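You operate a simulated robot arm through the tools that you are given. There is no shell and no other tool. Be economical: measure what you need, move in short steps, check, and stop when the job is done.

Carry out the task below with a simulated robot arm. There is one attempt and no reset: what you move stays moved.

TASK
Press the limp print flat under the blotter with the blue lip.
Fine: print in the middle of the press bed, then the blotter squarely on its picture, both lips toward the bench's open edge; bed in, then wind down to Snug; watch the blotter till the damp fills it.

It is judged by the outcome, as a careful person would: the job done as asked, and still so three seconds after it is handed in. It fails if anything else is knocked over, pushed out of place, dropped, spilled or broken.

THE ROBOT
A 7-joint arm with a two-finger parallel gripper on a trunk, on a base that drives. Base frame: it is fixed to the floor where the robot stands at the start and does not move with it; the origin is under the middle of the robot, x ahead of it, y to its left, z up; the surface under the hand at the start is at about z = 800. Readings come in mm, rad, newtons and seconds.
With the tool pointing down near the work surface it reaches from about 260 to 720 mm from the robot's upright axis, wherever it stands. Its first joint turns from -2.007 to 2.007 rad. Places, roughly: bed of the screw press [700, 100, 800]; crank of the screw press [700, 100, 1100]; print [400, 300, 800]; wooden bed of the screw press [700, 100, 800]. Payload 3.91 kg.
Tool frame: the origin (TCP) lies between the finger pads and is the grasp point; the fingertips stand 30 mm ahead of it; z points along the fingers, y is the line along which they close. Largest opening 110 mm; finger width 20, thickness 10; the body of the gripper, 48 by 112 mm, starts 55 mm behind the TCP.
Orientation is that of the tool frame in the base frame, as [roll, pitch, yaw] about the fixed x, y, z axes, in that order (R = Rz(yaw) Ry(pitch) Rx(roll)). With the fingers straight down and closing along the base's y, the tool's x points along the base's -x, its y along +y and its z along -z.

THE INTERFACE
- The arm moves only by the tool step_arm. Its argument "motion" is a list of rows, each a list of 7 numbers: the finger opening in mm, from 0 to 110, then the shift along the tool's x, y, z in mm, then the turn, a rotation vector about the tool's x, y, z in rad. In form: [[jaw, tx, ty, tz, ax, ay, az], ...]. A call has 1 to 10 rows; each row is the pose to reach, as a shift and turn from the pose commanded when the call began, along the tool's axes at that moment. A row lasts 0.2 s, in which the tool goes at most 50 mm and 0.15 rad; a call with a longer step from one row to the next is refused whole, and so is a gripper value outside its range. A pose out of reach is approached as far as the arm can. The call stops where the force on the tool passes 40 N (or 10 N more than at its start, if that is more) or the arm is blocked; 0.2 s more then pass. The fingers move at their own pace (about 108 mm/s each) and stop on an object; they squeeze with about 23 N. The grip force told is the motor's: it shows also when the fingers shut on nothing. Time passes only in rows, and 0.2 s behind the last, so rows that repeat a pose let the fingers close. The reply holds the time, the measured pose of the TCP, the force on the tool along the base axes, the opening and the grip force, in the units named above and with some noise, with the torque about the TCP (base axes, N m) and any sound that the robot's microphone picked up.
- Cameras (640 x 400 px; columns grow to the right, rows downward): "scene" is now at [11.1, 162.8, 1724.3]; the picture's right is [0.14, -0.99, 0.00], its down [-0.82, -0.11, -0.57] and it looks along [0.56, 0.08, -0.82] (base axes); focal length 253 px, centre (320, 200). "wrist" rides on the gripper at [72, 17, -103] in the tool frame; the picture's right is [-0.23, 0.97, 0.00], its down [-0.76, -0.18, -0.62] and it looks along [-0.61, -0.14, 0.78] (tool axes); focal length 222 px, centre (320, 200). There is no depth. A picture from a camera that has moved, and an enlarged one, comes with that camera's place and axes in the base frame and with its lens.
- capture(camera): a new picture of that camera. It takes no simulated time.
- lift_body(by): slides the trunk up (or, below 0, down) by that many mm; the arm and the scene camera ride with it, the base frame stays. It gives what a move gives, with no picture.
- steer(legs): drives the robot by 1 to 6 legs, each [ahead, turn to the left] in mm and rad, along the robot's own axes; the way and the turn of a leg run together, so that a leg with both is an arc; at most 1500 mm and 3.142 rad a leg. The arm and the cameras ride along, it lands a little off, and it stops where it bumps. It gives what a move gives.
- turn_head(pan, tilt): turns the head with the scene camera to pan (to the left, within 2.705 rad either way) and tilt (down, from -0.506 to 1.204), counted from straight ahead of the robot. It gives what a move gives.
- enlarge(camera, box): a new picture of the part [left, top, right, bottom] of that camera's present view, enlarged. It takes no simulated time.
- close_job(): hands the job in; it is judged then, once.

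Work in short steps. Places have to be worked out from the pictures, the camera data and where the tool is seen: move nearer, look again, correct. Check each grasp and each placing, and mend what went wrong. You have 120 turns and 90 pictures in all, those below and enlarged ones among them. Open the gripper and draw the arm clear of the work before you hand the job in, unless the task says otherwise; then end with one line.

The tools are called after "Request:" as a command line: name --pt "numbers of a row" for each row, then --argument value for the rest, lists and objects as JSON in quotes. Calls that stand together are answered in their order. step_arm: Moves the arm, as the interface text tells. Its arguments: {"type":"object","properties":{"motion":{"type":"array","items":{"type":"array","items":{"type":"number"}}}},"required":["motion"]} The other tools are called the same way: lift_body (by) slides the trunk up or down; steer (legs) drives the base; turn_head (pan, tilt) turns the head that bears the scene camera; capture (camera) takes a picture; enlarge (camera, box) takes an enlarged picture of a part of a camera's view; close_job () hands the job in.

At the start:

```text
time_s: 0.0
position: [466.6, 60.3, 1259.4]
tool_rot: [-3.141, 0.001, -3.141]
contact_force: [1.4, 0.1, 0.5]
torque: [-0.01, 0.0, -0.03]
opening: 109.8
gripper_force: 0.0
trunk travel left (down, up): [-850.0, 140.0]
robot x, y, heading: [-2.7, 0.4, 0.001]
head pan, tilt: [0.138, 0.967]
```

scene: 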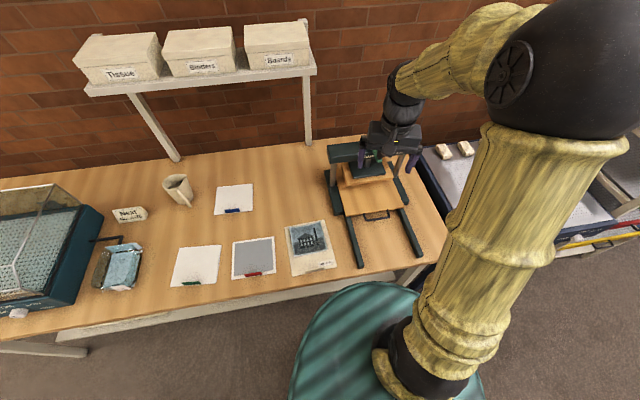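
wrist: 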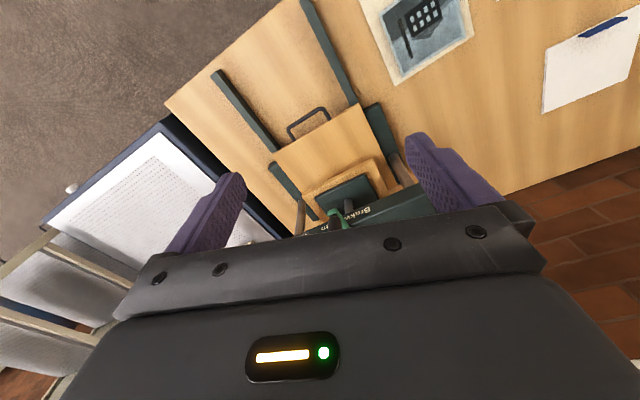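

The overview shows the press, print and several blotters (lips blue, green, red). I enlarge the bench and the press to read details.

Request:
enlarge --camera "scene" --box '[80, 160, 350, 330]'

Request:
enlarge --camera "scene" --box '[300, 110, 460, 280]'

```text
2.35 times, centred on (215, 245) of scene
camera zoom: at [11.1, 162.8, 1724.3], right [0.14, -0.99, 0.0], down [-0.82, -0.11, -0.57], along [0.56, 0.08, -0.82], focal length 596 px, centre (567, 94)
```

zoom: 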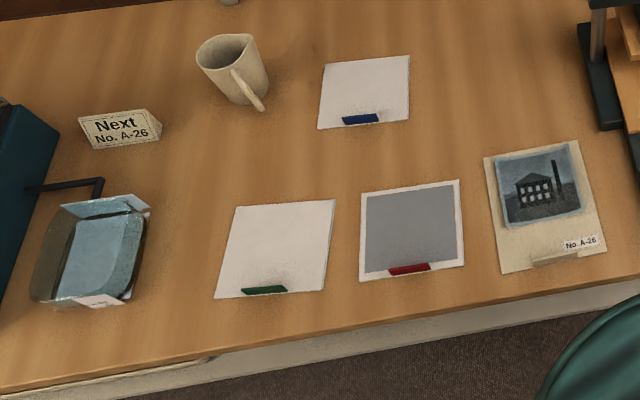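

```text
2.35 times, centred on (380, 195) of scene
camera zoom: at [11.1, 162.8, 1724.3], right [0.14, -0.99, 0.0], down [-0.82, -0.11, -0.57], along [0.56, 0.08, -0.82], focal length 596 px, centre (179, 212)
```

zoom: 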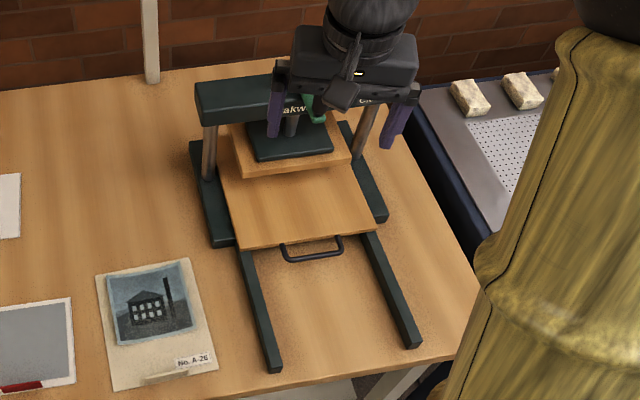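

Everything on the bench seems rotated about 0.31 rad relative to my base frame. I turn the robot left to face the bench squarely, with the hand high.

Request:
steer --legs '[[0, 0.313]]'

Request:
turn_head --pan 0.0 --tilt 0.95

Request:
capture --camera "scene"

Request:
capture --camera "wrist"

```text
time_s: 1.8
position: [425.2, 202.0, 1259.2]
tool_rot: [-3.14, 0.0, -2.829]
contact_force: [-1.1, 0.3, -0.4]
torque: [-0.02, -0.03, -0.01]
opening: 109.9
gripper_force: 0.1
trunk travel left (down, up): [-850.0, 140.0]
robot x, y, heading: [5.4, 1.3, 0.316]
head pan, tilt: [0.138, 0.967]
```

```text
time_s: 2.4
position: [424.8, 201.1, 1259.0]
tool_rot: [3.141, 0.001, -2.83]
contact_force: [-0.3, -0.7, 0.0]
torque: [0.04, 0.01, -0.02]
opening: 109.6
gripper_force: 0.1
trunk travel left (down, up): [-850.0, 140.0]
robot x, y, heading: [-1.5, 1.3, 0.312]
head pan, tilt: [0.0, 0.949]
```

```text
85 pictures are left
camera scene: at [-35.0, 149.6, 1725.6], right [0.31, -0.95, 0.0], down [-0.77, -0.25, -0.58], along [0.55, 0.18, -0.81], focal length 253 px, centre (320, 200)
```

scene: 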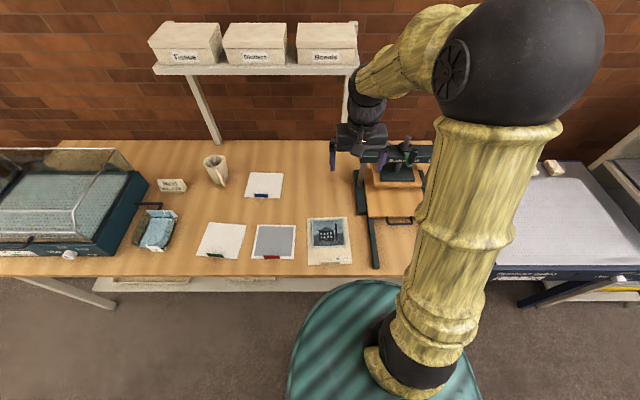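

```text
84 pictures are left
camera wrist: at [351.7, 195.0, 1361.9], right [-0.08, 1.0, 0.0], down [0.78, 0.07, 0.62], along [0.62, 0.05, -0.78], focal length 222 px, centre (320, 200)
```

wrist: 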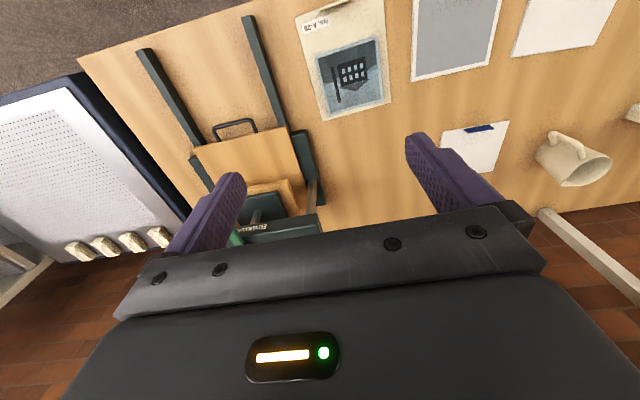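

Now the bench is square in view. I enlarge the sheets and the press for measuring.

Request:
enlarge --camera "scene" --box '[190, 165, 366, 275]'

Request:
enlarge --camera "scene" --box '[290, 120, 450, 280]'

Request:
enlarge --camera "wrist" --box '[120, 0, 400, 250]'

```text
3.64 times, centred on (278, 220) of scene
camera zoom: at [-35.0, 149.6, 1725.6], right [0.31, -0.95, 0.0], down [-0.77, -0.25, -0.58], along [0.55, 0.18, -0.81], focal length 921 px, centre (473, 127)
```

zoom: 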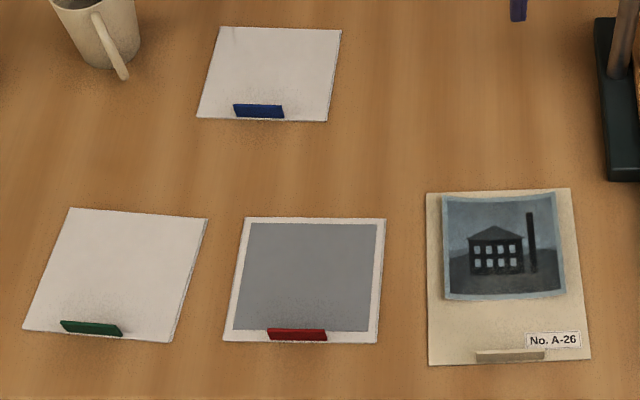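

```text
2.50 times, centred on (370, 200) of scene
camera zoom: at [-35.0, 149.6, 1725.6], right [0.31, -0.95, 0.0], down [-0.77, -0.25, -0.58], along [0.55, 0.18, -0.81], focal length 633 px, centre (195, 200)
```

zoom: 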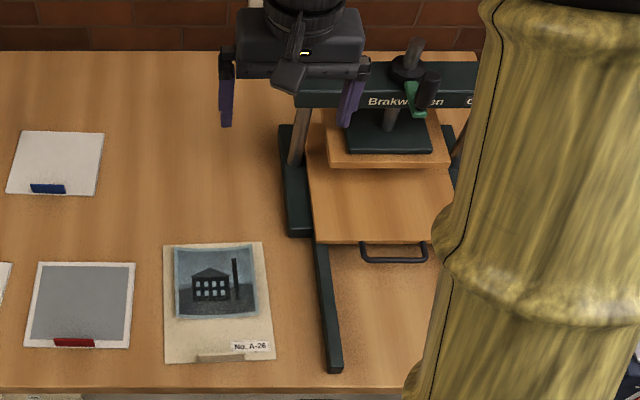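

```text
1.60 times, centred on (260, 125) of wrist
camera zoom: at [351.7, 195.0, 1361.9], right [-0.08, 1.0, 0.0], down [0.78, 0.07, 0.62], along [0.62, 0.05, -0.78], focal length 355 px, centre (416, 320)
```

zoom: 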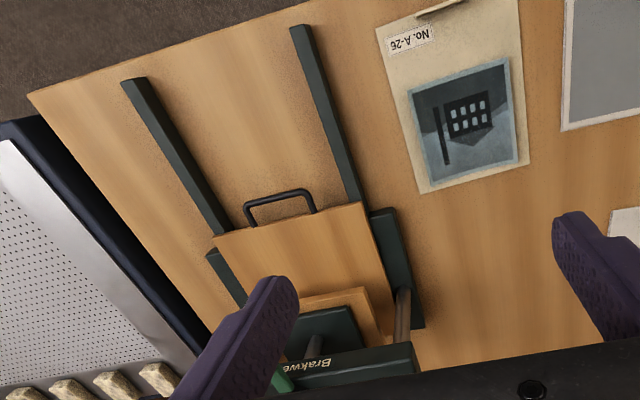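

I move the hand over in front of the press to look at it with the wrist camera.

Request:
step_arm --pt "110 20 -46 0 0 0 0" --pt "110 40 -92 0 0 0 0" --pt "110 60 -138 0 0 0 0" --pt "110 80 -184 0 0 0 0" --pt "110 100 -230 0 0 0 0"

Request:
capture --camera "wrist"

Request:
capture --camera "scene"

```text
refused: row 1 steps farther than a row can; nothing moved
```

```text
80 pictures are left
camera wrist: at [351.7, 195.0, 1361.9], right [-0.08, 1.0, 0.0], down [0.78, 0.07, 0.62], along [0.62, 0.05, -0.78], focal length 222 px, centre (320, 200)
```

wrist: 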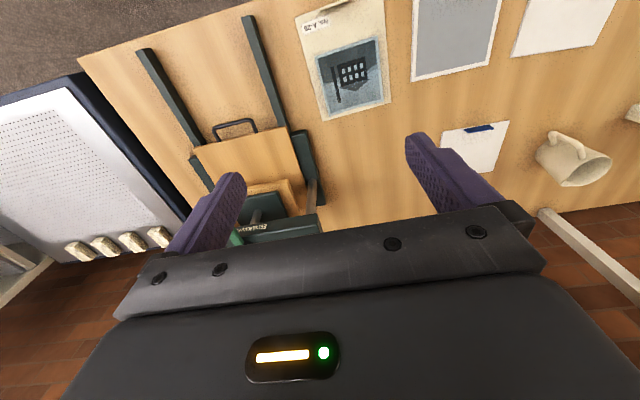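

```text
79 pictures are left
camera scene: at [-35.0, 149.6, 1725.6], right [0.31, -0.95, 0.0], down [-0.77, -0.25, -0.58], along [0.55, 0.18, -0.81], focal length 253 px, centre (320, 200)
```

scene: 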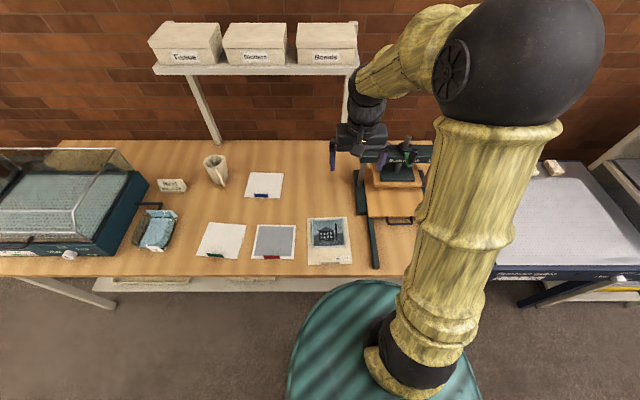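

The step was just over the limit; I retry with shorter rows.

Request:
step_arm --pt "110 17 -38 0 0 0 0" --pt "110 34 -76 0 0 0 0" --pt "110 51 -114 0 0 0 0" --pt "110 68 -152 0 0 0 0" --pt "110 85 -190 0 0 0 0" --pt "110 100 -230 0 0 0 0"

```text
time_s: 3.8
position: [401.3, -51.3, 1258.3]
tool_rot: [3.141, -0.001, -2.829]
contact_force: [0.8, -0.2, -0.2]
torque: [0.05, 0.04, -0.02]
opening: 110.2
gripper_force: 0.0
trunk travel left (down, up): [-850.0, 140.0]
robot x, y, heading: [1.5, -3.6, 0.314]
head pan, tilt: [0.0, 0.949]
```

Request:
capture --camera "wrist"

Request:
enlarge --camera "scene" --box '[320, 110, 460, 280]'

```text
78 pictures are left
camera wrist: at [327.1, -57.1, 1360.5], right [-0.09, 1.0, 0.0], down [0.78, 0.07, 0.62], along [0.62, 0.05, -0.78], focal length 222 px, centre (320, 200)
```

wrist: 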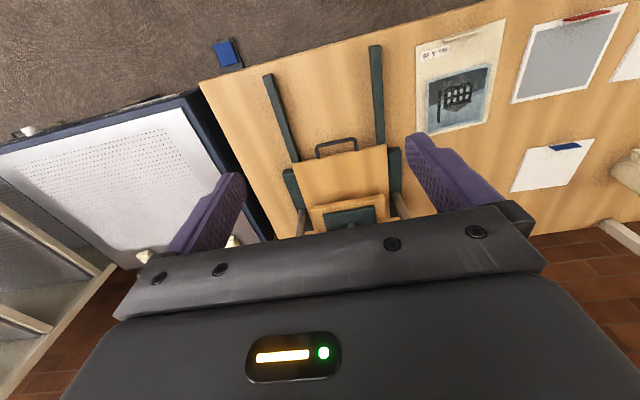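

```text
2.35 times, centred on (390, 195) of scene
camera zoom: at [-34.6, 148.3, 1725.7], right [0.31, -0.95, 0.0], down [-0.77, -0.25, -0.58], along [0.55, 0.18, -0.81], focal length 596 px, centre (155, 212)
```

zoom: 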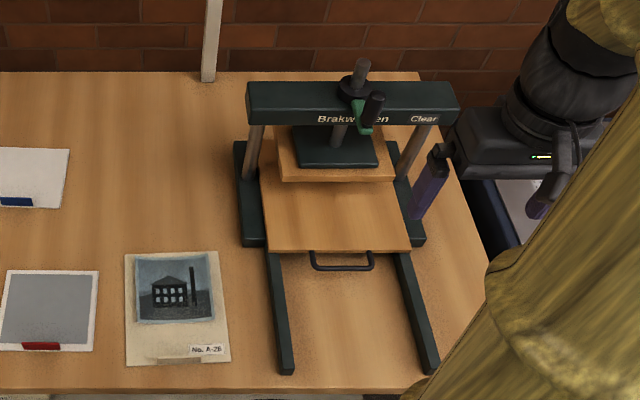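

Clear view of the press now; I enlarge the crank and the bed.

Request:
enlarge --camera "scene" --box '[370, 128, 434, 168]'

```text
10.00 times, centred on (402, 148) of scene
camera zoom: at [-34.6, 148.3, 1725.7], right [0.31, -0.95, 0.0], down [-0.77, -0.25, -0.58], along [0.55, 0.18, -0.81], focal length 2532 px, centre (-500, 720)
```

zoom: 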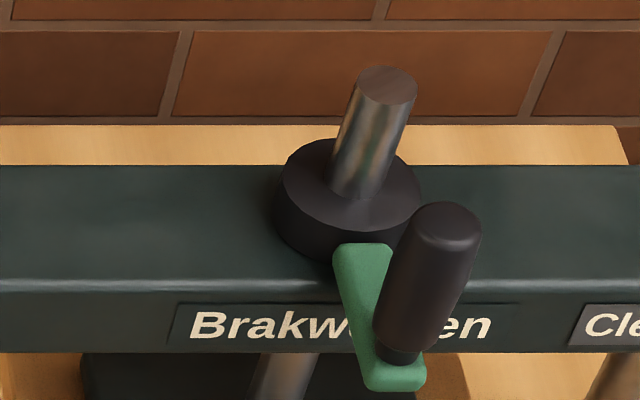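

I look down at the base to judge how much clearance there is to the bench.

Request:
turn_head --pan 0.0 --tilt 1.2

Request:
capture --camera "scene"

```text
time_s: 4.6
position: [401.3, -50.4, 1258.7]
tool_rot: [-3.14, 0.001, -2.828]
contact_force: [-0.1, -0.6, 0.1]
torque: [0.0, -0.01, 0.03]
opening: 110.1
gripper_force: 0.0
trunk travel left (down, up): [-850.0, 140.0]
robot x, y, heading: [1.0, 2.2, 0.314]
head pan, tilt: [0.0, 1.201]
```

```text
75 pictures are left
camera scene: at [-50.9, 144.0, 1709.5], right [0.31, -0.95, 0.0], down [-0.89, -0.29, -0.36], along [0.34, 0.11, -0.93], focal length 253 px, centre (320, 200)
```

scene: 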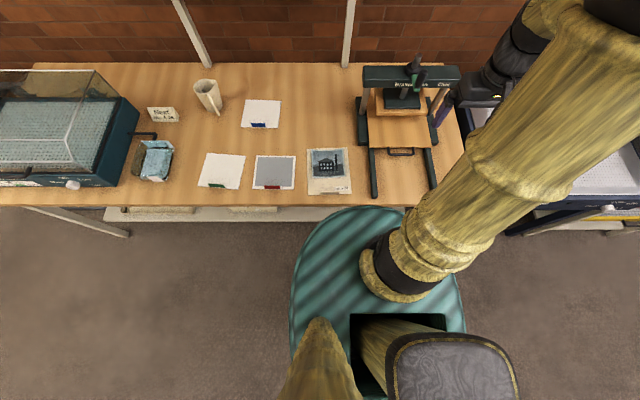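

The carriage clears the bench. I rotate the tool 90° and move above the bed handle (estimated n≈550, t≈-177 in bench coordinates), stopping high to look.

Request:
step_arm --pt "110 -16 -1 22 0 0 0.15" --pt "110 -32 -1 44 0 0 0.3" --pt "110 -48 -2 66 0 0 0.45" --pt "110 -64 -2 88 0 0 0.6" --pt "110 -80 -3 110 0 0 0.75" --pt "110 -96 -3 132 0 0 0.9" --pt "110 -112 -4 154 0 0 1.05" --pt "110 -128 -4 176 0 0 1.2" --pt "110 -144 -5 198 0 0 1.35" --pt "110 -160 -5 220 0 0 1.5"

Request:
turn_head --pan 0.0 --tilt 0.95

Request:
capture --camera "wrist"

Request:
capture --camera "scene"

```text
time_s: 6.8
position: [555.7, -4.2, 1038.9]
tool_rot: [3.141, -0.001, 1.953]
contact_force: [-0.2, 0.6, -0.4]
torque: [0.0, 0.0, -0.01]
opening: 110.1
gripper_force: 0.1
trunk travel left (down, up): [-850.0, 140.0]
robot x, y, heading: [-0.1, 1.3, 0.314]
head pan, tilt: [0.0, 1.201]
```

```text
time_s: 7.6
position: [555.0, -3.7, 1040.5]
tool_rot: [3.141, 0.002, 1.956]
contact_force: [-0.7, -0.7, 0.3]
torque: [0.01, 0.03, -0.03]
opening: 109.8
gripper_force: 0.1
trunk travel left (down, up): [-850.0, 140.0]
robot x, y, heading: [0.2, -2.8, 0.317]
head pan, tilt: [0.0, 0.949]
```

```text
74 pictures are left
camera wrist: at [543.1, 69.8, 1142.2], right [0.99, 0.16, 0.0], down [0.12, -0.77, 0.62], along [0.1, -0.62, -0.78], focal length 222 px, centre (320, 200)
```

wrist: 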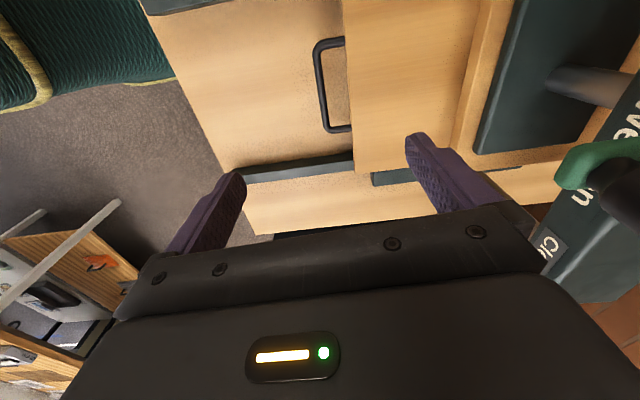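

```text
73 pictures are left
camera scene: at [-34.7, 149.5, 1725.6], right [0.31, -0.95, 0.0], down [-0.77, -0.25, -0.58], along [0.55, 0.18, -0.81], focal length 253 px, centre (320, 200)
```

scene: 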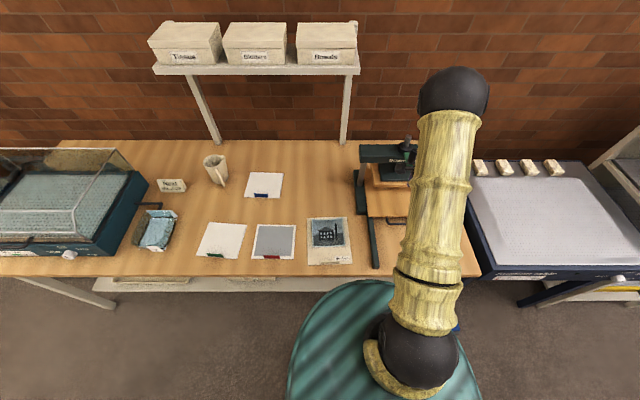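

The bar lies almost straight beneath the TCP, at z≈855. I narrow the jaws, square the yaw, and descend partway to refine.

Request:
step_arm --pt "80 4 0 30 0 0 0.03" --pt "50 8 0 60 0 0 0.06" --pt "24 12 0 90 0 0 0.07" --pt "24 13 0 110 0 0 0.07" --pt "24 13 0 125 0 0 0.07"

Request:
capture --camera "wrist"

Request:
enlarge --camera "scene" --box '[330, 130, 450, 280]'

```text
time_s: 8.8
position: [551.2, 7.9, 914.4]
tool_rot: [3.141, 0.0, 1.885]
contact_force: [0.1, -1.4, -0.2]
torque: [0.0, 0.06, -0.02]
opening: 24.2
gripper_force: 0.1
trunk travel left (down, up): [-850.0, 140.0]
robot x, y, heading: [1.4, -2.0, 0.316]
head pan, tilt: [0.0, 0.949]
```

```text
72 pictures are left
camera wrist: at [544.1, 81.4, 1016.7], right [1.0, 0.08, 0.0], down [0.07, -0.78, 0.62], along [0.05, -0.62, -0.78], focal length 222 px, centre (320, 200)
```

wrist: 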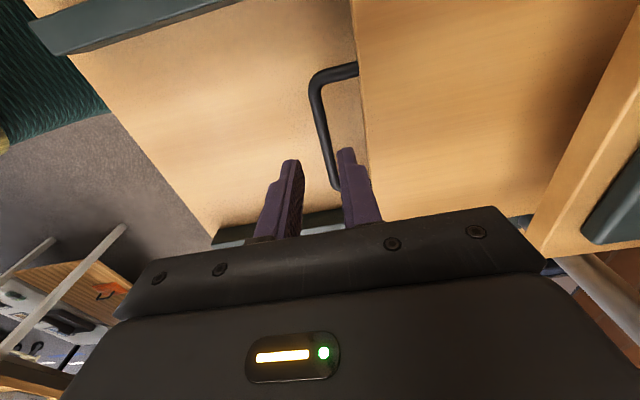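

```text
2.67 times, centred on (390, 205) of scene
camera zoom: at [-34.4, 149.5, 1725.6], right [0.31, -0.95, 0.0], down [-0.77, -0.25, -0.58], along [0.55, 0.18, -0.81], focal length 675 px, centre (133, 187)
```

zoom: 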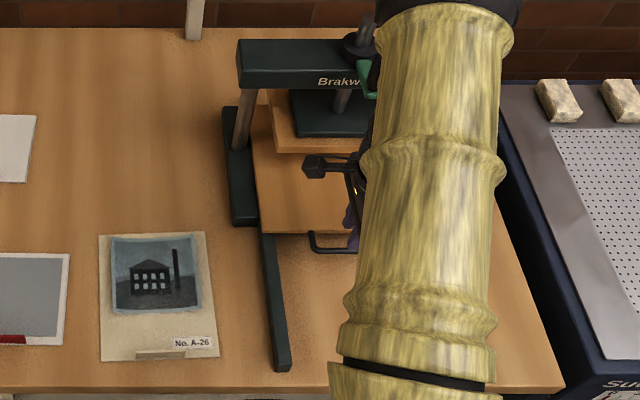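

The bar is about 5 mm further in and its centre 15 mm toward the left. I correct, descend 60 mm, and check before closing.

Request:
step_arm --pt "24 12 5 0 0 0 0" --pt "24 12 5 20 0 0 0" --pt "24 12 5 40 0 0 0" --pt "24 12 5 58 0 0 0"

Request:
capture --camera "wrist"

```text
time_s: 9.8
position: [551.9, 20.6, 855.5]
tool_rot: [-3.141, -0.002, 1.885]
contact_force: [1.7, 0.2, 0.3]
torque: [0.04, 0.0, -0.01]
opening: 24.1
gripper_force: 0.1
trunk travel left (down, up): [-850.0, 140.0]
robot x, y, heading: [0.5, 3.8, 0.315]
head pan, tilt: [0.0, 0.949]
```

```text
70 pictures are left
camera wrist: at [545.3, 95.4, 958.6], right [1.0, 0.08, 0.0], down [0.07, -0.78, 0.62], along [0.05, -0.62, -0.78], focal length 222 px, centre (320, 200)
```

wrist: 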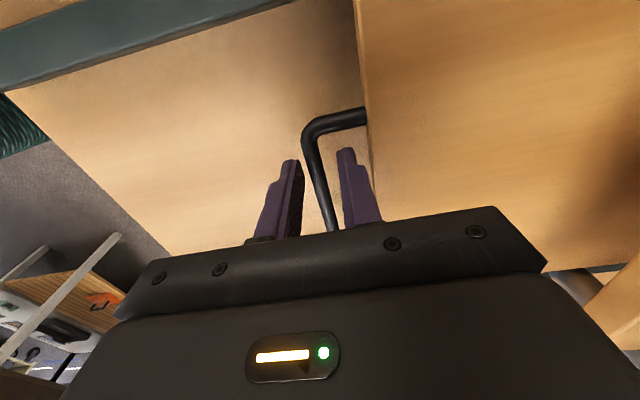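

The bar is between the fingers. I close the jaws on it.

Request:
step_arm --pt "0 0 0 0 0 0 0" --pt "0 0 0 0 0 0 0" --pt "0 0 0 0 0 0 0"

```text
time_s: 10.6
position: [550.1, 21.2, 855.9]
tool_rot: [-3.139, 0.0, 1.885]
contact_force: [-9.8, -2.9, -4.8]
torque: [-0.19, 0.11, 0.02]
opening: 9.6
gripper_force: 45.1
trunk travel left (down, up): [-850.0, 140.0]
robot x, y, heading: [-0.2, -2.4, 0.313]
head pan, tilt: [0.0, 0.949]
```

The bar is gripped (9.6 mm). I pull the bed outward along the rails.

Request:
step_arm --pt "0 0 -15 0 0 0 0" --pt "0 0 -30 0 0 0 0" --pt "0 0 -50 0 0 0 0" --pt "0 0 -70 0 0 0 0" --pt "0 0 -90 0 0 0 0" --pt "0 0 -110 0 0 0 0"

Request:
enlarge --camera "scene" --box '[320, 120, 480, 290]'

```text
time_s: 12.0
position: [446.6, -12.8, 856.8]
tool_rot: [-3.14, 0.0, 1.886]
contact_force: [-2.9, 7.0, -0.6]
torque: [0.44, 0.12, -0.04]
opening: 9.8
gripper_force: 45.2
trunk travel left (down, up): [-850.0, 140.0]
robot x, y, heading: [0.7, -2.7, 0.318]
head pan, tilt: [0.0, 0.949]
```

```text
2.35 times, centred on (400, 205) of scene
camera zoom: at [-35.3, 150.3, 1725.5], right [0.31, -0.95, 0.0], down [-0.77, -0.25, -0.58], along [0.55, 0.18, -0.81], focal length 596 px, centre (132, 188)
```

zoom: 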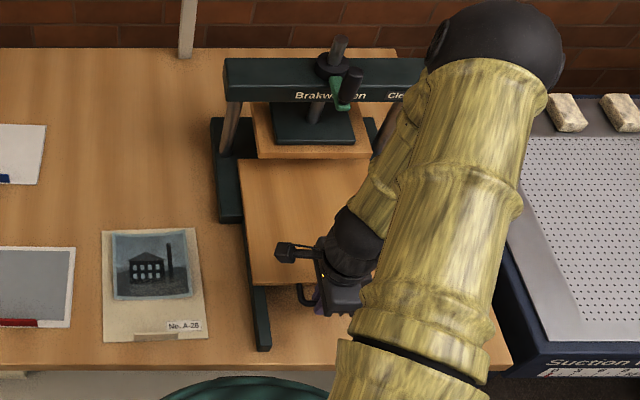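

The bed slides out well. I keep pulling until the stop.

Request:
step_arm --pt "0 0 -15 0 0 0 0" --pt "0 0 -30 0 0 0 0" --pt "0 0 -45 0 0 0 0" --pt "0 0 -60 0 0 0 0" --pt "0 0 -75 0 0 0 0" --pt "0 0 -90 0 0 0 0"

Request:
enlarge --camera "scene" --box '[320, 120, 480, 290]'

```text
time_s: 13.4
position: [359.9, -40.2, 856.2]
tool_rot: [-3.141, 0.002, 1.884]
contact_force: [-2.5, 5.7, 1.4]
torque: [0.03, -0.06, 0.02]
opening: 9.3
gripper_force: 44.9
trunk travel left (down, up): [-850.0, 140.0]
robot x, y, heading: [1.2, 0.8, 0.315]
head pan, tilt: [0.0, 0.949]
```

```text
2.35 times, centred on (400, 205) of scene
camera zoom: at [-35.4, 150.0, 1725.6], right [0.31, -0.95, 0.0], down [-0.77, -0.25, -0.58], along [0.55, 0.18, -0.81], focal length 596 px, centre (132, 188)
```

zoom: 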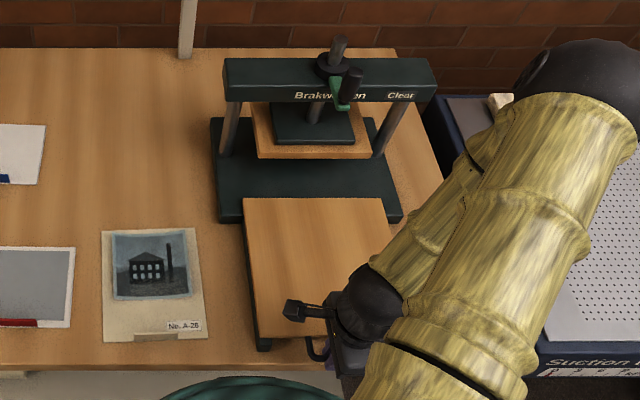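

The bed is fully clear of the platen with its front at the rail ends. I release the handle and rise.

Request:
step_arm --pt "24 0 0 0 0 0 0" --pt "24 0 0 0 0 0 0" --pt "24 0 0 -40 0 0 0" --pt "24 0 0 -80 0 0 0" --pt "24 0 0 -120 0 0 0" --pt "24 0 0 -160 0 0 0" --pt "24 0 0 -200 0 0 0"

Request:
capture --camera "wrist"

```text
time_s: 15.0
position: [359.1, -42.5, 1057.0]
tool_rot: [-3.141, 0.0, 1.887]
contact_force: [0.2, 0.0, -0.6]
torque: [-0.02, -0.03, 0.03]
opening: 24.1
gripper_force: 0.1
trunk travel left (down, up): [-850.0, 140.0]
robot x, y, heading: [1.3, -1.3, 0.314]
head pan, tilt: [0.0, 0.949]
```

```text
67 pictures are left
camera wrist: at [353.4, 33.6, 1159.7], right [1.0, 0.08, 0.0], down [0.07, -0.78, 0.62], along [0.05, -0.62, -0.78], focal length 222 px, centre (320, 200)
```

wrist: 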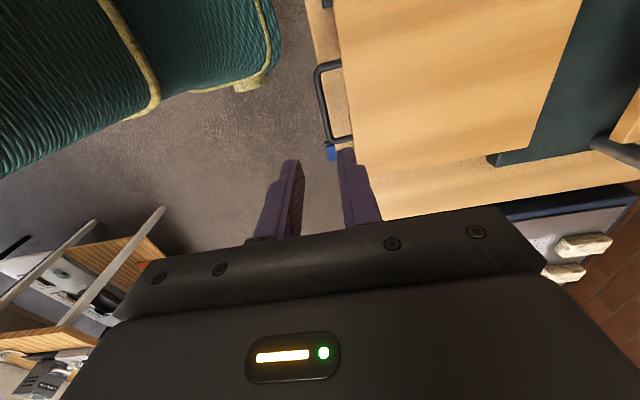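

Next I move over the print's lip (n≈381, t≈114) to inspect it.

Request:
step_arm --pt "60 44 9 0 0 0 0" --pt "60 88 18 0 0 0 0" --pt "60 132 27 0 0 0 0" --pt "60 176 36 0 0 0 0" --pt "60 220 45 20 0 0 0" --pt "60 265 53 40 0 0 0" --pt "60 265 53 90 0 0 0" --pt "60 265 53 120 0 0 0"

Request:
capture --camera "wrist"

Request:
enlarge --camera "scene" --box '[300, 205, 364, 275]'

```text
time_s: 16.8
position: [328.5, 227.8, 935.9]
tool_rot: [3.141, 0.0, 1.885]
contact_force: [-0.7, -0.4, 0.5]
torque: [0.0, 0.04, 0.01]
opening: 60.0
gripper_force: 0.1
trunk travel left (down, up): [-850.0, 140.0]
robot x, y, heading: [0.8, 0.0, 0.316]
head pan, tilt: [0.0, 0.949]
```

```text
66 pictures are left
camera wrist: at [322.7, 303.0, 1039.1], right [1.0, 0.09, 0.0], down [0.07, -0.78, 0.62], along [0.05, -0.62, -0.78], focal length 222 px, centre (320, 200)
```

wrist: 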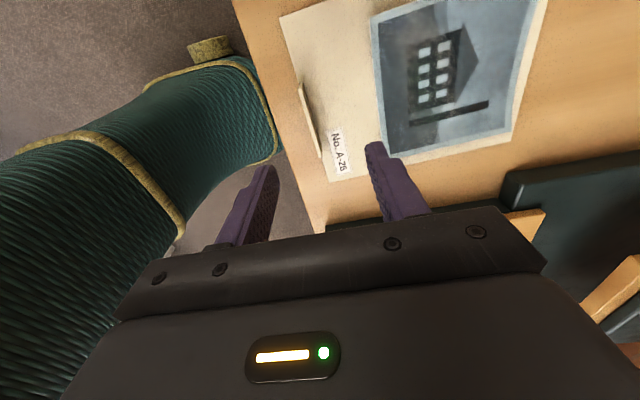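

```text
5.71 times, centred on (332, 240) of scene
camera zoom: at [-35.8, 150.6, 1725.6], right [0.31, -0.95, 0.0], down [-0.77, -0.25, -0.58], along [0.55, 0.18, -0.81], focal length 1447 px, centre (251, -29)
```

zoom: 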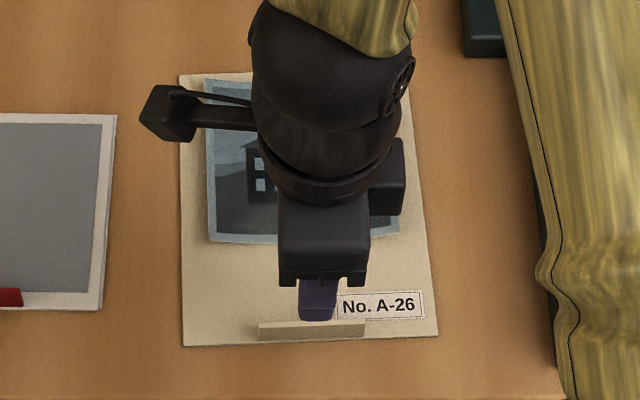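

The lip is an upright tab nearly aligned with my fingers, about 11 mm nearer the edge than the TCP. I correct and descend to just above it.

Request:
step_arm --pt "40 0 -11 0 0 0 0" --pt "40 0 -11 40 0 0 0" --pt "40 0 -11 70 0 0 0"

Request:
capture --camera "wrist"

```text
time_s: 17.6
position: [319.0, 223.9, 865.3]
tool_rot: [-3.141, 0.001, 1.886]
contact_force: [-0.3, 0.1, -0.4]
torque: [0.02, 0.0, 0.03]
opening: 40.0
gripper_force: 0.1
trunk travel left (down, up): [-850.0, 140.0]
robot x, y, heading: [1.6, -1.2, 0.31]
head pan, tilt: [0.0, 0.949]
```

```text
64 pictures are left
camera wrist: at [312.6, 298.1, 968.4], right [1.0, 0.09, 0.0], down [0.07, -0.78, 0.62], along [0.05, -0.62, -0.78], focal length 222 px, centre (320, 200)
```

wrist: 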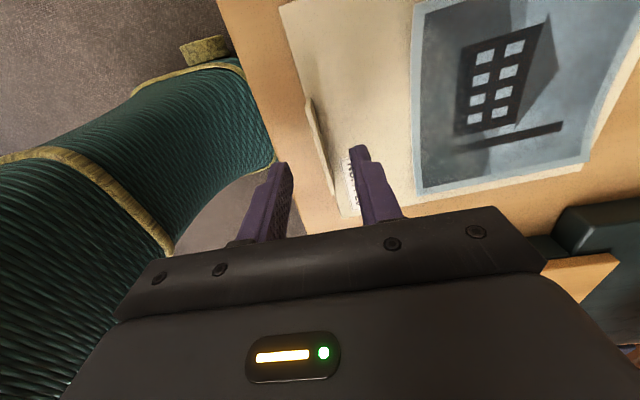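

The lip is centred between the fingers. I descend 31 mm so the tips reach just above the sheet, then close.

Request:
step_arm --pt "40 0 0 15 0 0 0" --pt "40 0 0 26 0 0 0" --pt "40 0 0 31 0 0 0"

Request:
enlarge --camera "wrist" --box '[220, 60, 420, 260]'

```text
time_s: 18.4
position: [318.2, 223.4, 834.1]
tool_rot: [-3.141, -0.001, 1.886]
contact_force: [-0.2, -0.5, 0.3]
torque: [0.01, -0.01, -0.05]
opening: 39.9
gripper_force: 0.1
trunk travel left (down, up): [-850.0, 140.0]
robot x, y, heading: [-1.2, -2.3, 0.312]
head pan, tilt: [0.0, 0.949]
```

```text
2.00 times, centred on (320, 160) of wrist
camera zoom: at [312.7, 298.0, 937.4], right [1.0, 0.09, 0.0], down [0.07, -0.78, 0.62], along [0.05, -0.62, -0.78], focal length 444 px, centre (320, 280)
```

zoom: 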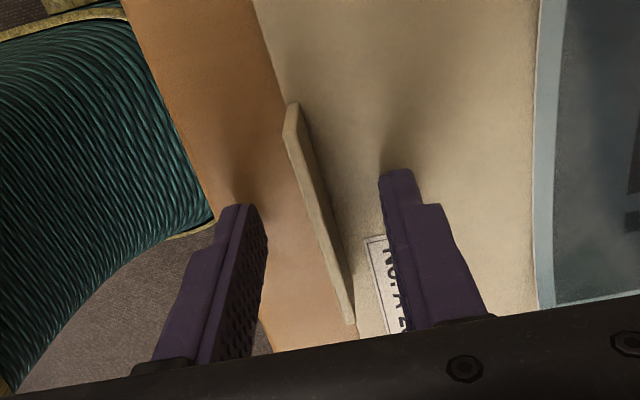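

The fingers straddle the lip with tips just above the sheet. I close.

Request:
step_arm --pt "0 0 0 0 0 0 0" --pt "0 0 0 0 0 0 0" --pt "0 0 0 0 0 0 0"

Request:
enlarge --camera "wrist" --box '[220, 60, 420, 260]'

```text
time_s: 19.2
position: [319.9, 224.1, 833.4]
tool_rot: [-3.141, -0.001, 1.883]
contact_force: [0.1, 0.2, 0.6]
torque: [0.03, -0.02, -0.03]
opening: 3.1
gripper_force: 23.1
trunk travel left (down, up): [-850.0, 140.0]
robot x, y, heading: [1.0, 0.3, 0.314]
head pan, tilt: [0.0, 0.949]
```

```text
2.00 times, centred on (320, 160) of wrist
camera zoom: at [312.8, 297.9, 937.5], right [1.0, 0.08, 0.0], down [0.07, -0.78, 0.62], along [0.05, -0.62, -0.78], focal length 444 px, centre (320, 280)
```

zoom: 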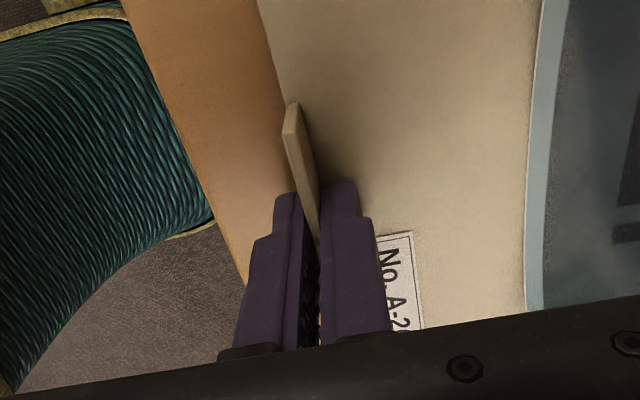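

Gripped. I lift and look at how the sheet hangs.

Request:
step_arm --pt "0 0 0 -10 0 0 0" --pt "0 0 0 -25 0 0 0" --pt "0 0 0 -50 0 0 0" --pt "0 0 0 -80 0 0 0" --pt "0 0 0 -120 0 0 0" --pt "0 0 0 -160 0 0 0" --pt "0 0 0 -160 0 0 0"

Request:
capture --camera "wrist"

Request:
enlarge --camera "scene" --box '[260, 140, 450, 280]'

```text
time_s: 20.8
position: [321.3, 224.8, 993.7]
tool_rot: [-3.139, 0.0, 1.884]
contact_force: [0.7, 0.0, -1.1]
torque: [-0.03, 0.1, -0.03]
opening: 3.6
gripper_force: 22.9
trunk travel left (down, up): [-850.0, 140.0]
robot x, y, heading: [-0.0, 1.6, 0.314]
head pan, tilt: [0.0, 0.949]
```

```text
61 pictures are left
camera wrist: at [314.5, 298.5, 1097.5], right [1.0, 0.08, 0.0], down [0.07, -0.78, 0.62], along [0.05, -0.62, -0.78], focal length 222 px, centre (320, 200)
```

wrist: 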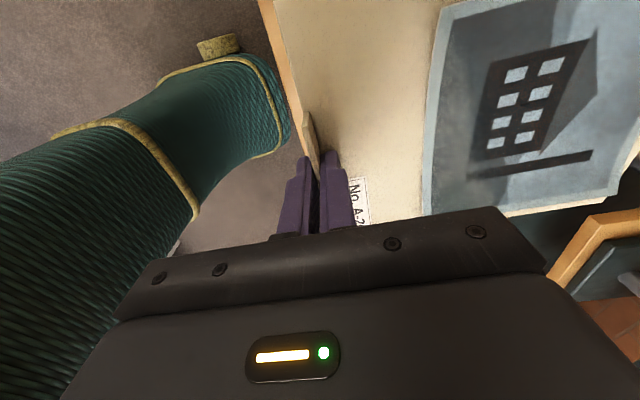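

```text
2.86 times, centred on (355, 210) of scene
camera zoom: at [-33.6, 149.4, 1725.6], right [0.31, -0.95, 0.0], down [-0.77, -0.25, -0.58], along [0.55, 0.18, -0.81], focal length 723 px, centre (220, 171)
```

zoom: 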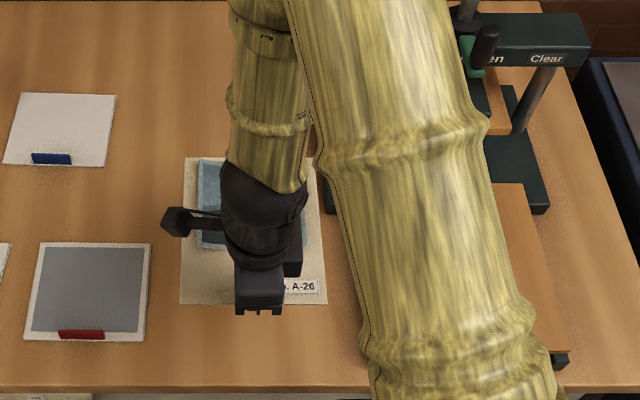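

The sheet stays stiff and level in the grip. I carry it over the bed; I estimate the bed centre at n≈492, t≈-167, top z≈845, so the lip goes to n≈388, t≈-167.

Request:
step_arm --pt "0 -30 2 0 0 0 0" --pt "0 -70 4 0 0 0 0" --pt "0 -110 6 0 0 0 0" --pt "0 -150 8 0 0 0 0" --pt "0 -190 10 0 0 0 0" --pt "0 -230 12 0 0 0 0" --pt "0 -265 14 0 0 0 0" --pt "0 -281 15 0 0 0 0" --pt "0 -281 15 30 0 0 0" --pt "0 -281 15 60 0 0 0"

Request:
capture --camera "wrist"

Request:
enlarge --camera "scene" --box '[320, 130, 480, 290]'

```text
time_s: 23.0
position: [421.2, -38.9, 934.8]
tool_rot: [-3.142, 0.001, 1.885]
contact_force: [1.2, 0.0, -1.5]
torque: [0.0, 0.09, 0.01]
opening: 3.3
gripper_force: 23.2
trunk travel left (down, up): [-850.0, 140.0]
robot x, y, heading: [-1.2, -0.5, 0.315]
head pan, tilt: [0.0, 0.949]
```

```text
59 pictures are left
camera wrist: at [414.7, 35.3, 1037.3], right [1.0, 0.08, 0.0], down [0.07, -0.78, 0.62], along [0.05, -0.62, -0.78], focal length 222 px, centre (320, 200)
```

wrist: 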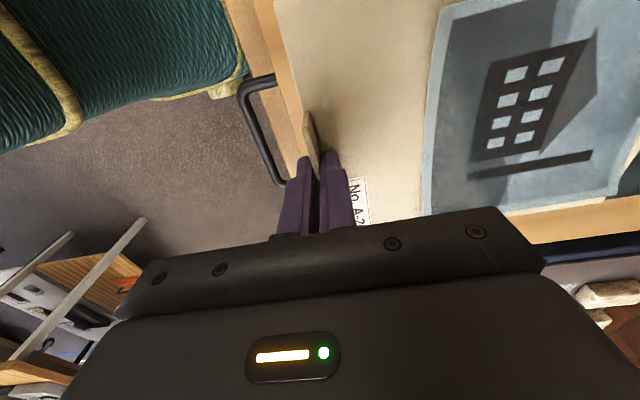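

```text
2.50 times, centred on (400, 210) of scene
camera zoom: at [-34.4, 149.3, 1725.7], right [0.31, -0.95, 0.0], down [-0.77, -0.25, -0.58], along [0.55, 0.18, -0.81], focal length 633 px, centre (120, 175)
```

zoom: 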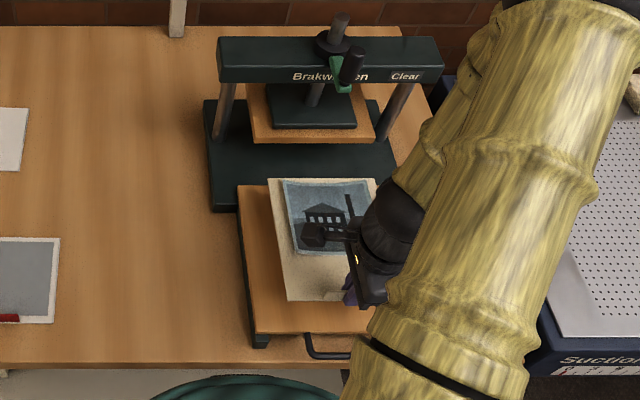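

The print lines up squarely and central above the bed. I lower it gently toward contact.

Request:
step_arm --pt "0 0 0 20 0 0 0" --pt "0 0 0 38 0 0 0" --pt "0 0 0 46 0 0 0" --pt "0 0 0 50 0 0 0" --pt "0 0 0 53 0 0 0"

Request:
capture --camera "wrist"

```text
time_s: 24.2
position: [420.7, -38.4, 880.6]
tool_rot: [3.141, 0.0, 1.884]
contact_force: [-0.2, -0.4, -1.1]
torque: [-0.03, 0.11, 0.01]
opening: 3.2
gripper_force: 23.4
trunk travel left (down, up): [-850.0, 140.0]
robot x, y, heading: [-2.1, 0.4, 0.315]
head pan, tilt: [0.0, 0.949]
```

```text
57 pictures are left
camera wrist: at [414.7, 35.8, 984.5], right [1.0, 0.08, 0.0], down [0.07, -0.78, 0.62], along [0.05, -0.62, -0.78], focal length 222 px, centre (320, 200)
```

wrist: 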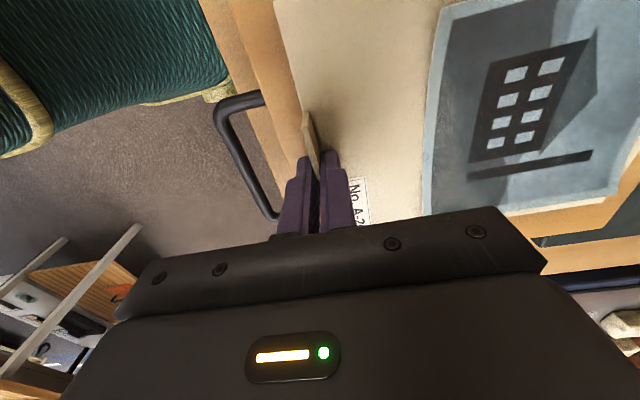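

Not touching yet; I continue in small steps.

Request:
step_arm --pt "0 0 0 3 0 0 0" --pt "0 0 0 6 0 0 0" --pt "0 0 0 8 0 0 0"

```text
time_s: 25.0
position: [420.9, -37.9, 876.1]
tool_rot: [3.135, 0.002, 1.884]
contact_force: [1.0, -1.1, 38.7]
torque: [0.11, 0.06, -0.02]
opening: 3.6
gripper_force: 23.2
trunk travel left (down, up): [-850.0, 140.0]
robot x, y, heading: [0.8, -0.4, 0.317]
head pan, tilt: [0.0, 0.949]
```

Contact at TCP z≈876. I ease off, open, and rise to check the placing.

Request:
step_arm --pt "0 0 0 -4 0 0 0" --pt "30 0 0 -4 0 0 0" --pt "30 0 0 -4 0 0 0" --pt "30 0 0 -40 0 0 0" --pt "30 0 0 -85 0 0 0" --pt "30 0 0 -130 0 0 0" --pt "60 0 0 -175 0 0 0"

Request:
capture --camera "wrist"

Request:
enlarge --camera "scene" --box '[320, 130, 480, 290]'

```text
time_s: 26.6
position: [419.2, -37.2, 1049.3]
tool_rot: [-3.141, 0.001, 1.886]
contact_force: [-1.0, -0.1, -0.7]
torque: [-0.01, -0.04, -0.02]
opening: 59.9
gripper_force: 0.0
trunk travel left (down, up): [-850.0, 140.0]
robot x, y, heading: [-0.2, 1.5, 0.316]
head pan, tilt: [0.0, 0.949]
```

```text
56 pictures are left
camera wrist: at [412.6, 36.5, 1152.8], right [1.0, 0.08, 0.0], down [0.07, -0.78, 0.62], along [0.05, -0.62, -0.78], focal length 222 px, centre (320, 200)
```

wrist: 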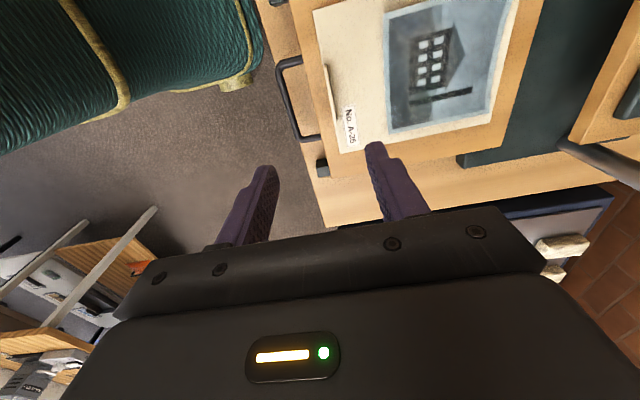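

```text
2.50 times, centred on (400, 210) of scene
camera zoom: at [-36.5, 150.1, 1725.5], right [0.31, -0.95, 0.0], down [-0.77, -0.25, -0.58], along [0.55, 0.18, -0.81], focal length 633 px, centre (120, 175)
```

zoom: 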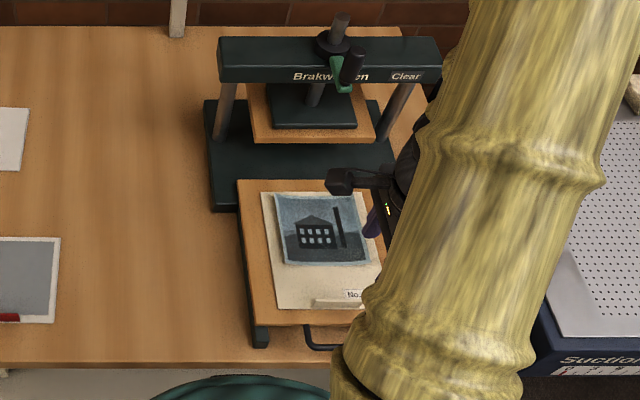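

The print sits central and square on the bed (the bed crept in a few mm with it, harmless). Now I raise and centre the arm before driving toward the blue-lipped blotter.

Request:
step_arm --pt "60 0 0 -45 0 0 0" --pt "60 20 0 -85 0 0 0" --pt "60 50 0 -120 0 0 0" --pt "60 90 0 -145 0 0 0" --pt "60 130 0 -170 0 0 0" --pt "60 160 0 -200 0 0 0"

Request:
steer --legs '[[0, 1.5708], [400, 0], [0, -1.5708], [30, 0]]'

Request:
capture --camera "scene"

```text
time_s: 28.0
position: [368.2, 113.9, 1248.9]
tool_rot: [-3.141, -0.001, 1.885]
contact_force: [-0.1, 0.1, -0.2]
torque: [0.02, -0.01, 0.0]
opening: 60.0
gripper_force: 0.0
trunk travel left (down, up): [-850.0, 140.0]
robot x, y, heading: [-0.5, -0.6, 0.319]
head pan, tilt: [0.0, 0.949]
```

```text
time_s: 42.4
position: [268.0, 501.2, 1248.8]
tool_rot: [3.14, 0.0, 1.888]
contact_force: [0.1, -0.1, 0.0]
torque: [0.03, -0.04, 0.02]
opening: 59.9
gripper_force: 0.0
trunk travel left (down, up): [-850.0, 140.0]
robot x, y, heading: [-100.9, 384.1, 0.322]
head pan, tilt: [0.0, 0.949]
```

```text
54 pictures are left
camera scene: at [-138.5, 535.4, 1725.7], right [0.32, -0.95, 0.0], down [-0.77, -0.26, -0.58], along [0.55, 0.18, -0.81], focal length 253 px, centre (320, 200)
```

scene: 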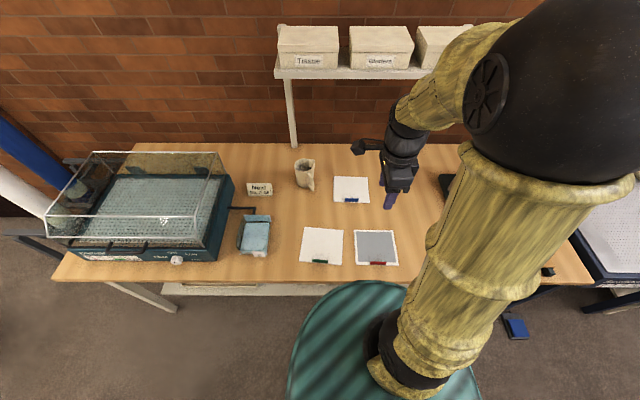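

I am now in front of the blotters (robot t≈397). I extend over the blue lip (estimated n≈692, t≈422), stopping at z≈930 to look.

Request:
step_arm --pt "60 3 31 34 0 0 0" --pt "60 6 62 68 0 0 0" --pt "60 9 93 102 0 0 0" --pt "60 12 124 136 0 0 0" --pt "60 15 155 170 0 0 0" --pt "60 18 186 204 0 0 0" --pt "60 21 217 238 0 0 0" --pt "60 24 248 272 0 0 0" --pt "60 28 280 300 0 0 0" --pt "60 28 280 315 0 0 0"

Request:
capture --camera "wrist"

Request:
capture --camera "scene"

```text
time_s: 44.6
position: [527.2, 617.7, 934.4]
tool_rot: [-3.141, 0.0, 1.89]
contact_force: [0.3, 0.3, -0.8]
torque: [0.01, 0.03, 0.02]
opening: 59.9
gripper_force: 0.0
trunk travel left (down, up): [-850.0, 140.0]
robot x, y, heading: [-98.9, 386.0, 0.323]
head pan, tilt: [0.0, 0.949]
```

```text
53 pictures are left
camera wrist: at [520.2, 690.1, 1036.9], right [1.0, 0.09, 0.0], down [0.07, -0.78, 0.62], along [0.06, -0.62, -0.78], focal length 222 px, centre (320, 200)
```

wrist: 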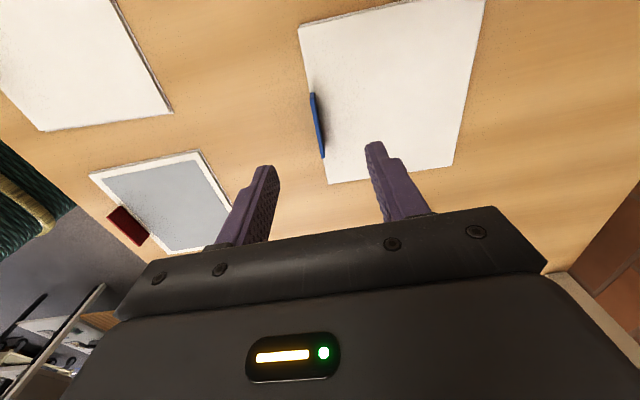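

```text
52 pictures are left
camera scene: at [-136.4, 536.4, 1725.7], right [0.32, -0.95, 0.0], down [-0.77, -0.26, -0.58], along [0.55, 0.18, -0.81], focal length 253 px, centre (320, 200)
```

scene: 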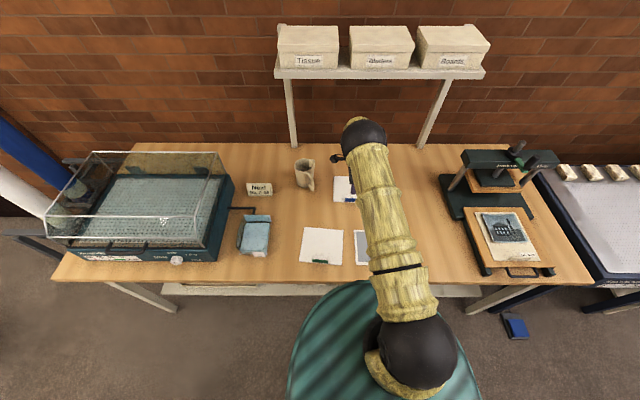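

The blue lip is close beneath; I correct by (-8, -5) mm with a 0.06 rad turn, and descend to z≈865.

Request:
step_arm --pt "40 -8 -5 20 0 0 0.06" --pt "40 -8 -5 50 0 0 0.06" --pt "40 -8 -5 69 0 0 0.06"

Request:
capture --camera "wrist"

```text
time_s: 45.4
position: [525.6, 606.4, 864.9]
tool_rot: [3.141, -0.001, 1.828]
contact_force: [0.0, 0.5, 0.2]
torque: [0.02, 0.03, -0.01]
opening: 39.9
gripper_force: 0.0
trunk travel left (down, up): [-850.0, 140.0]
robot x, y, heading: [-99.6, 388.1, 0.322]
head pan, tilt: [0.0, 0.949]
```

```text
51 pictures are left
camera wrist: at [523.2, 681.0, 968.3], right [1.0, 0.03, 0.0], down [0.02, -0.78, 0.62], along [0.02, -0.62, -0.78], focal length 222 px, centre (320, 200)
```

wrist: 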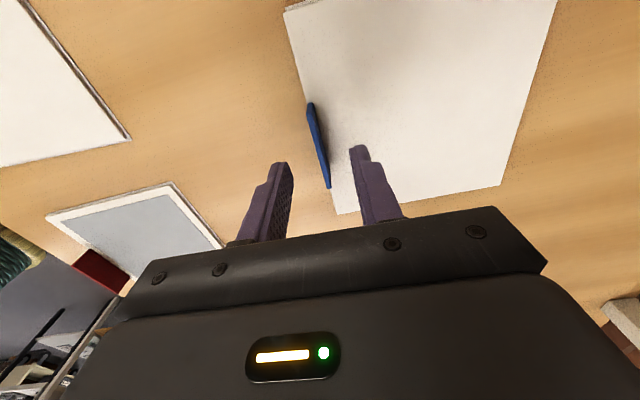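

Centred and aligned. I descend 31 mm and close on the lip.

Request:
step_arm --pt "40 0 0 15 0 0 0" --pt "40 0 0 26 0 0 0" --pt "40 0 0 31 0 0 0" --pt "0 0 0 31 0 0 0" --pt "0 0 0 31 0 0 0" --pt "0 0 0 31 0 0 0"

Request:
enlarge --camera "wrist" --box '[220, 0, 540, 240]'

```text
time_s: 46.8
position: [524.4, 607.0, 834.0]
tool_rot: [3.141, -0.001, 1.829]
contact_force: [0.3, -0.1, 0.6]
torque: [-0.04, -0.02, 0.06]
opening: 2.9
gripper_force: 22.7
trunk travel left (down, up): [-850.0, 140.0]
robot x, y, heading: [-101.3, 387.3, 0.321]
head pan, tilt: [0.0, 0.949]
```

```text
1.67 times, centred on (380, 120) of wrist
camera zoom: at [522.6, 681.3, 937.0], right [1.0, 0.03, 0.0], down [0.02, -0.78, 0.62], along [0.02, -0.62, -0.78], focal length 370 px, centre (220, 333)
```

zoom: 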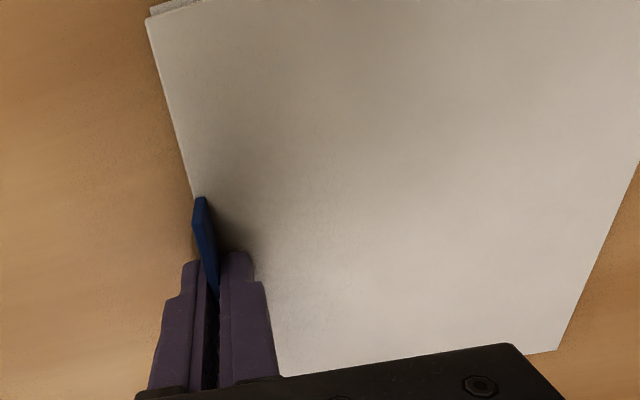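

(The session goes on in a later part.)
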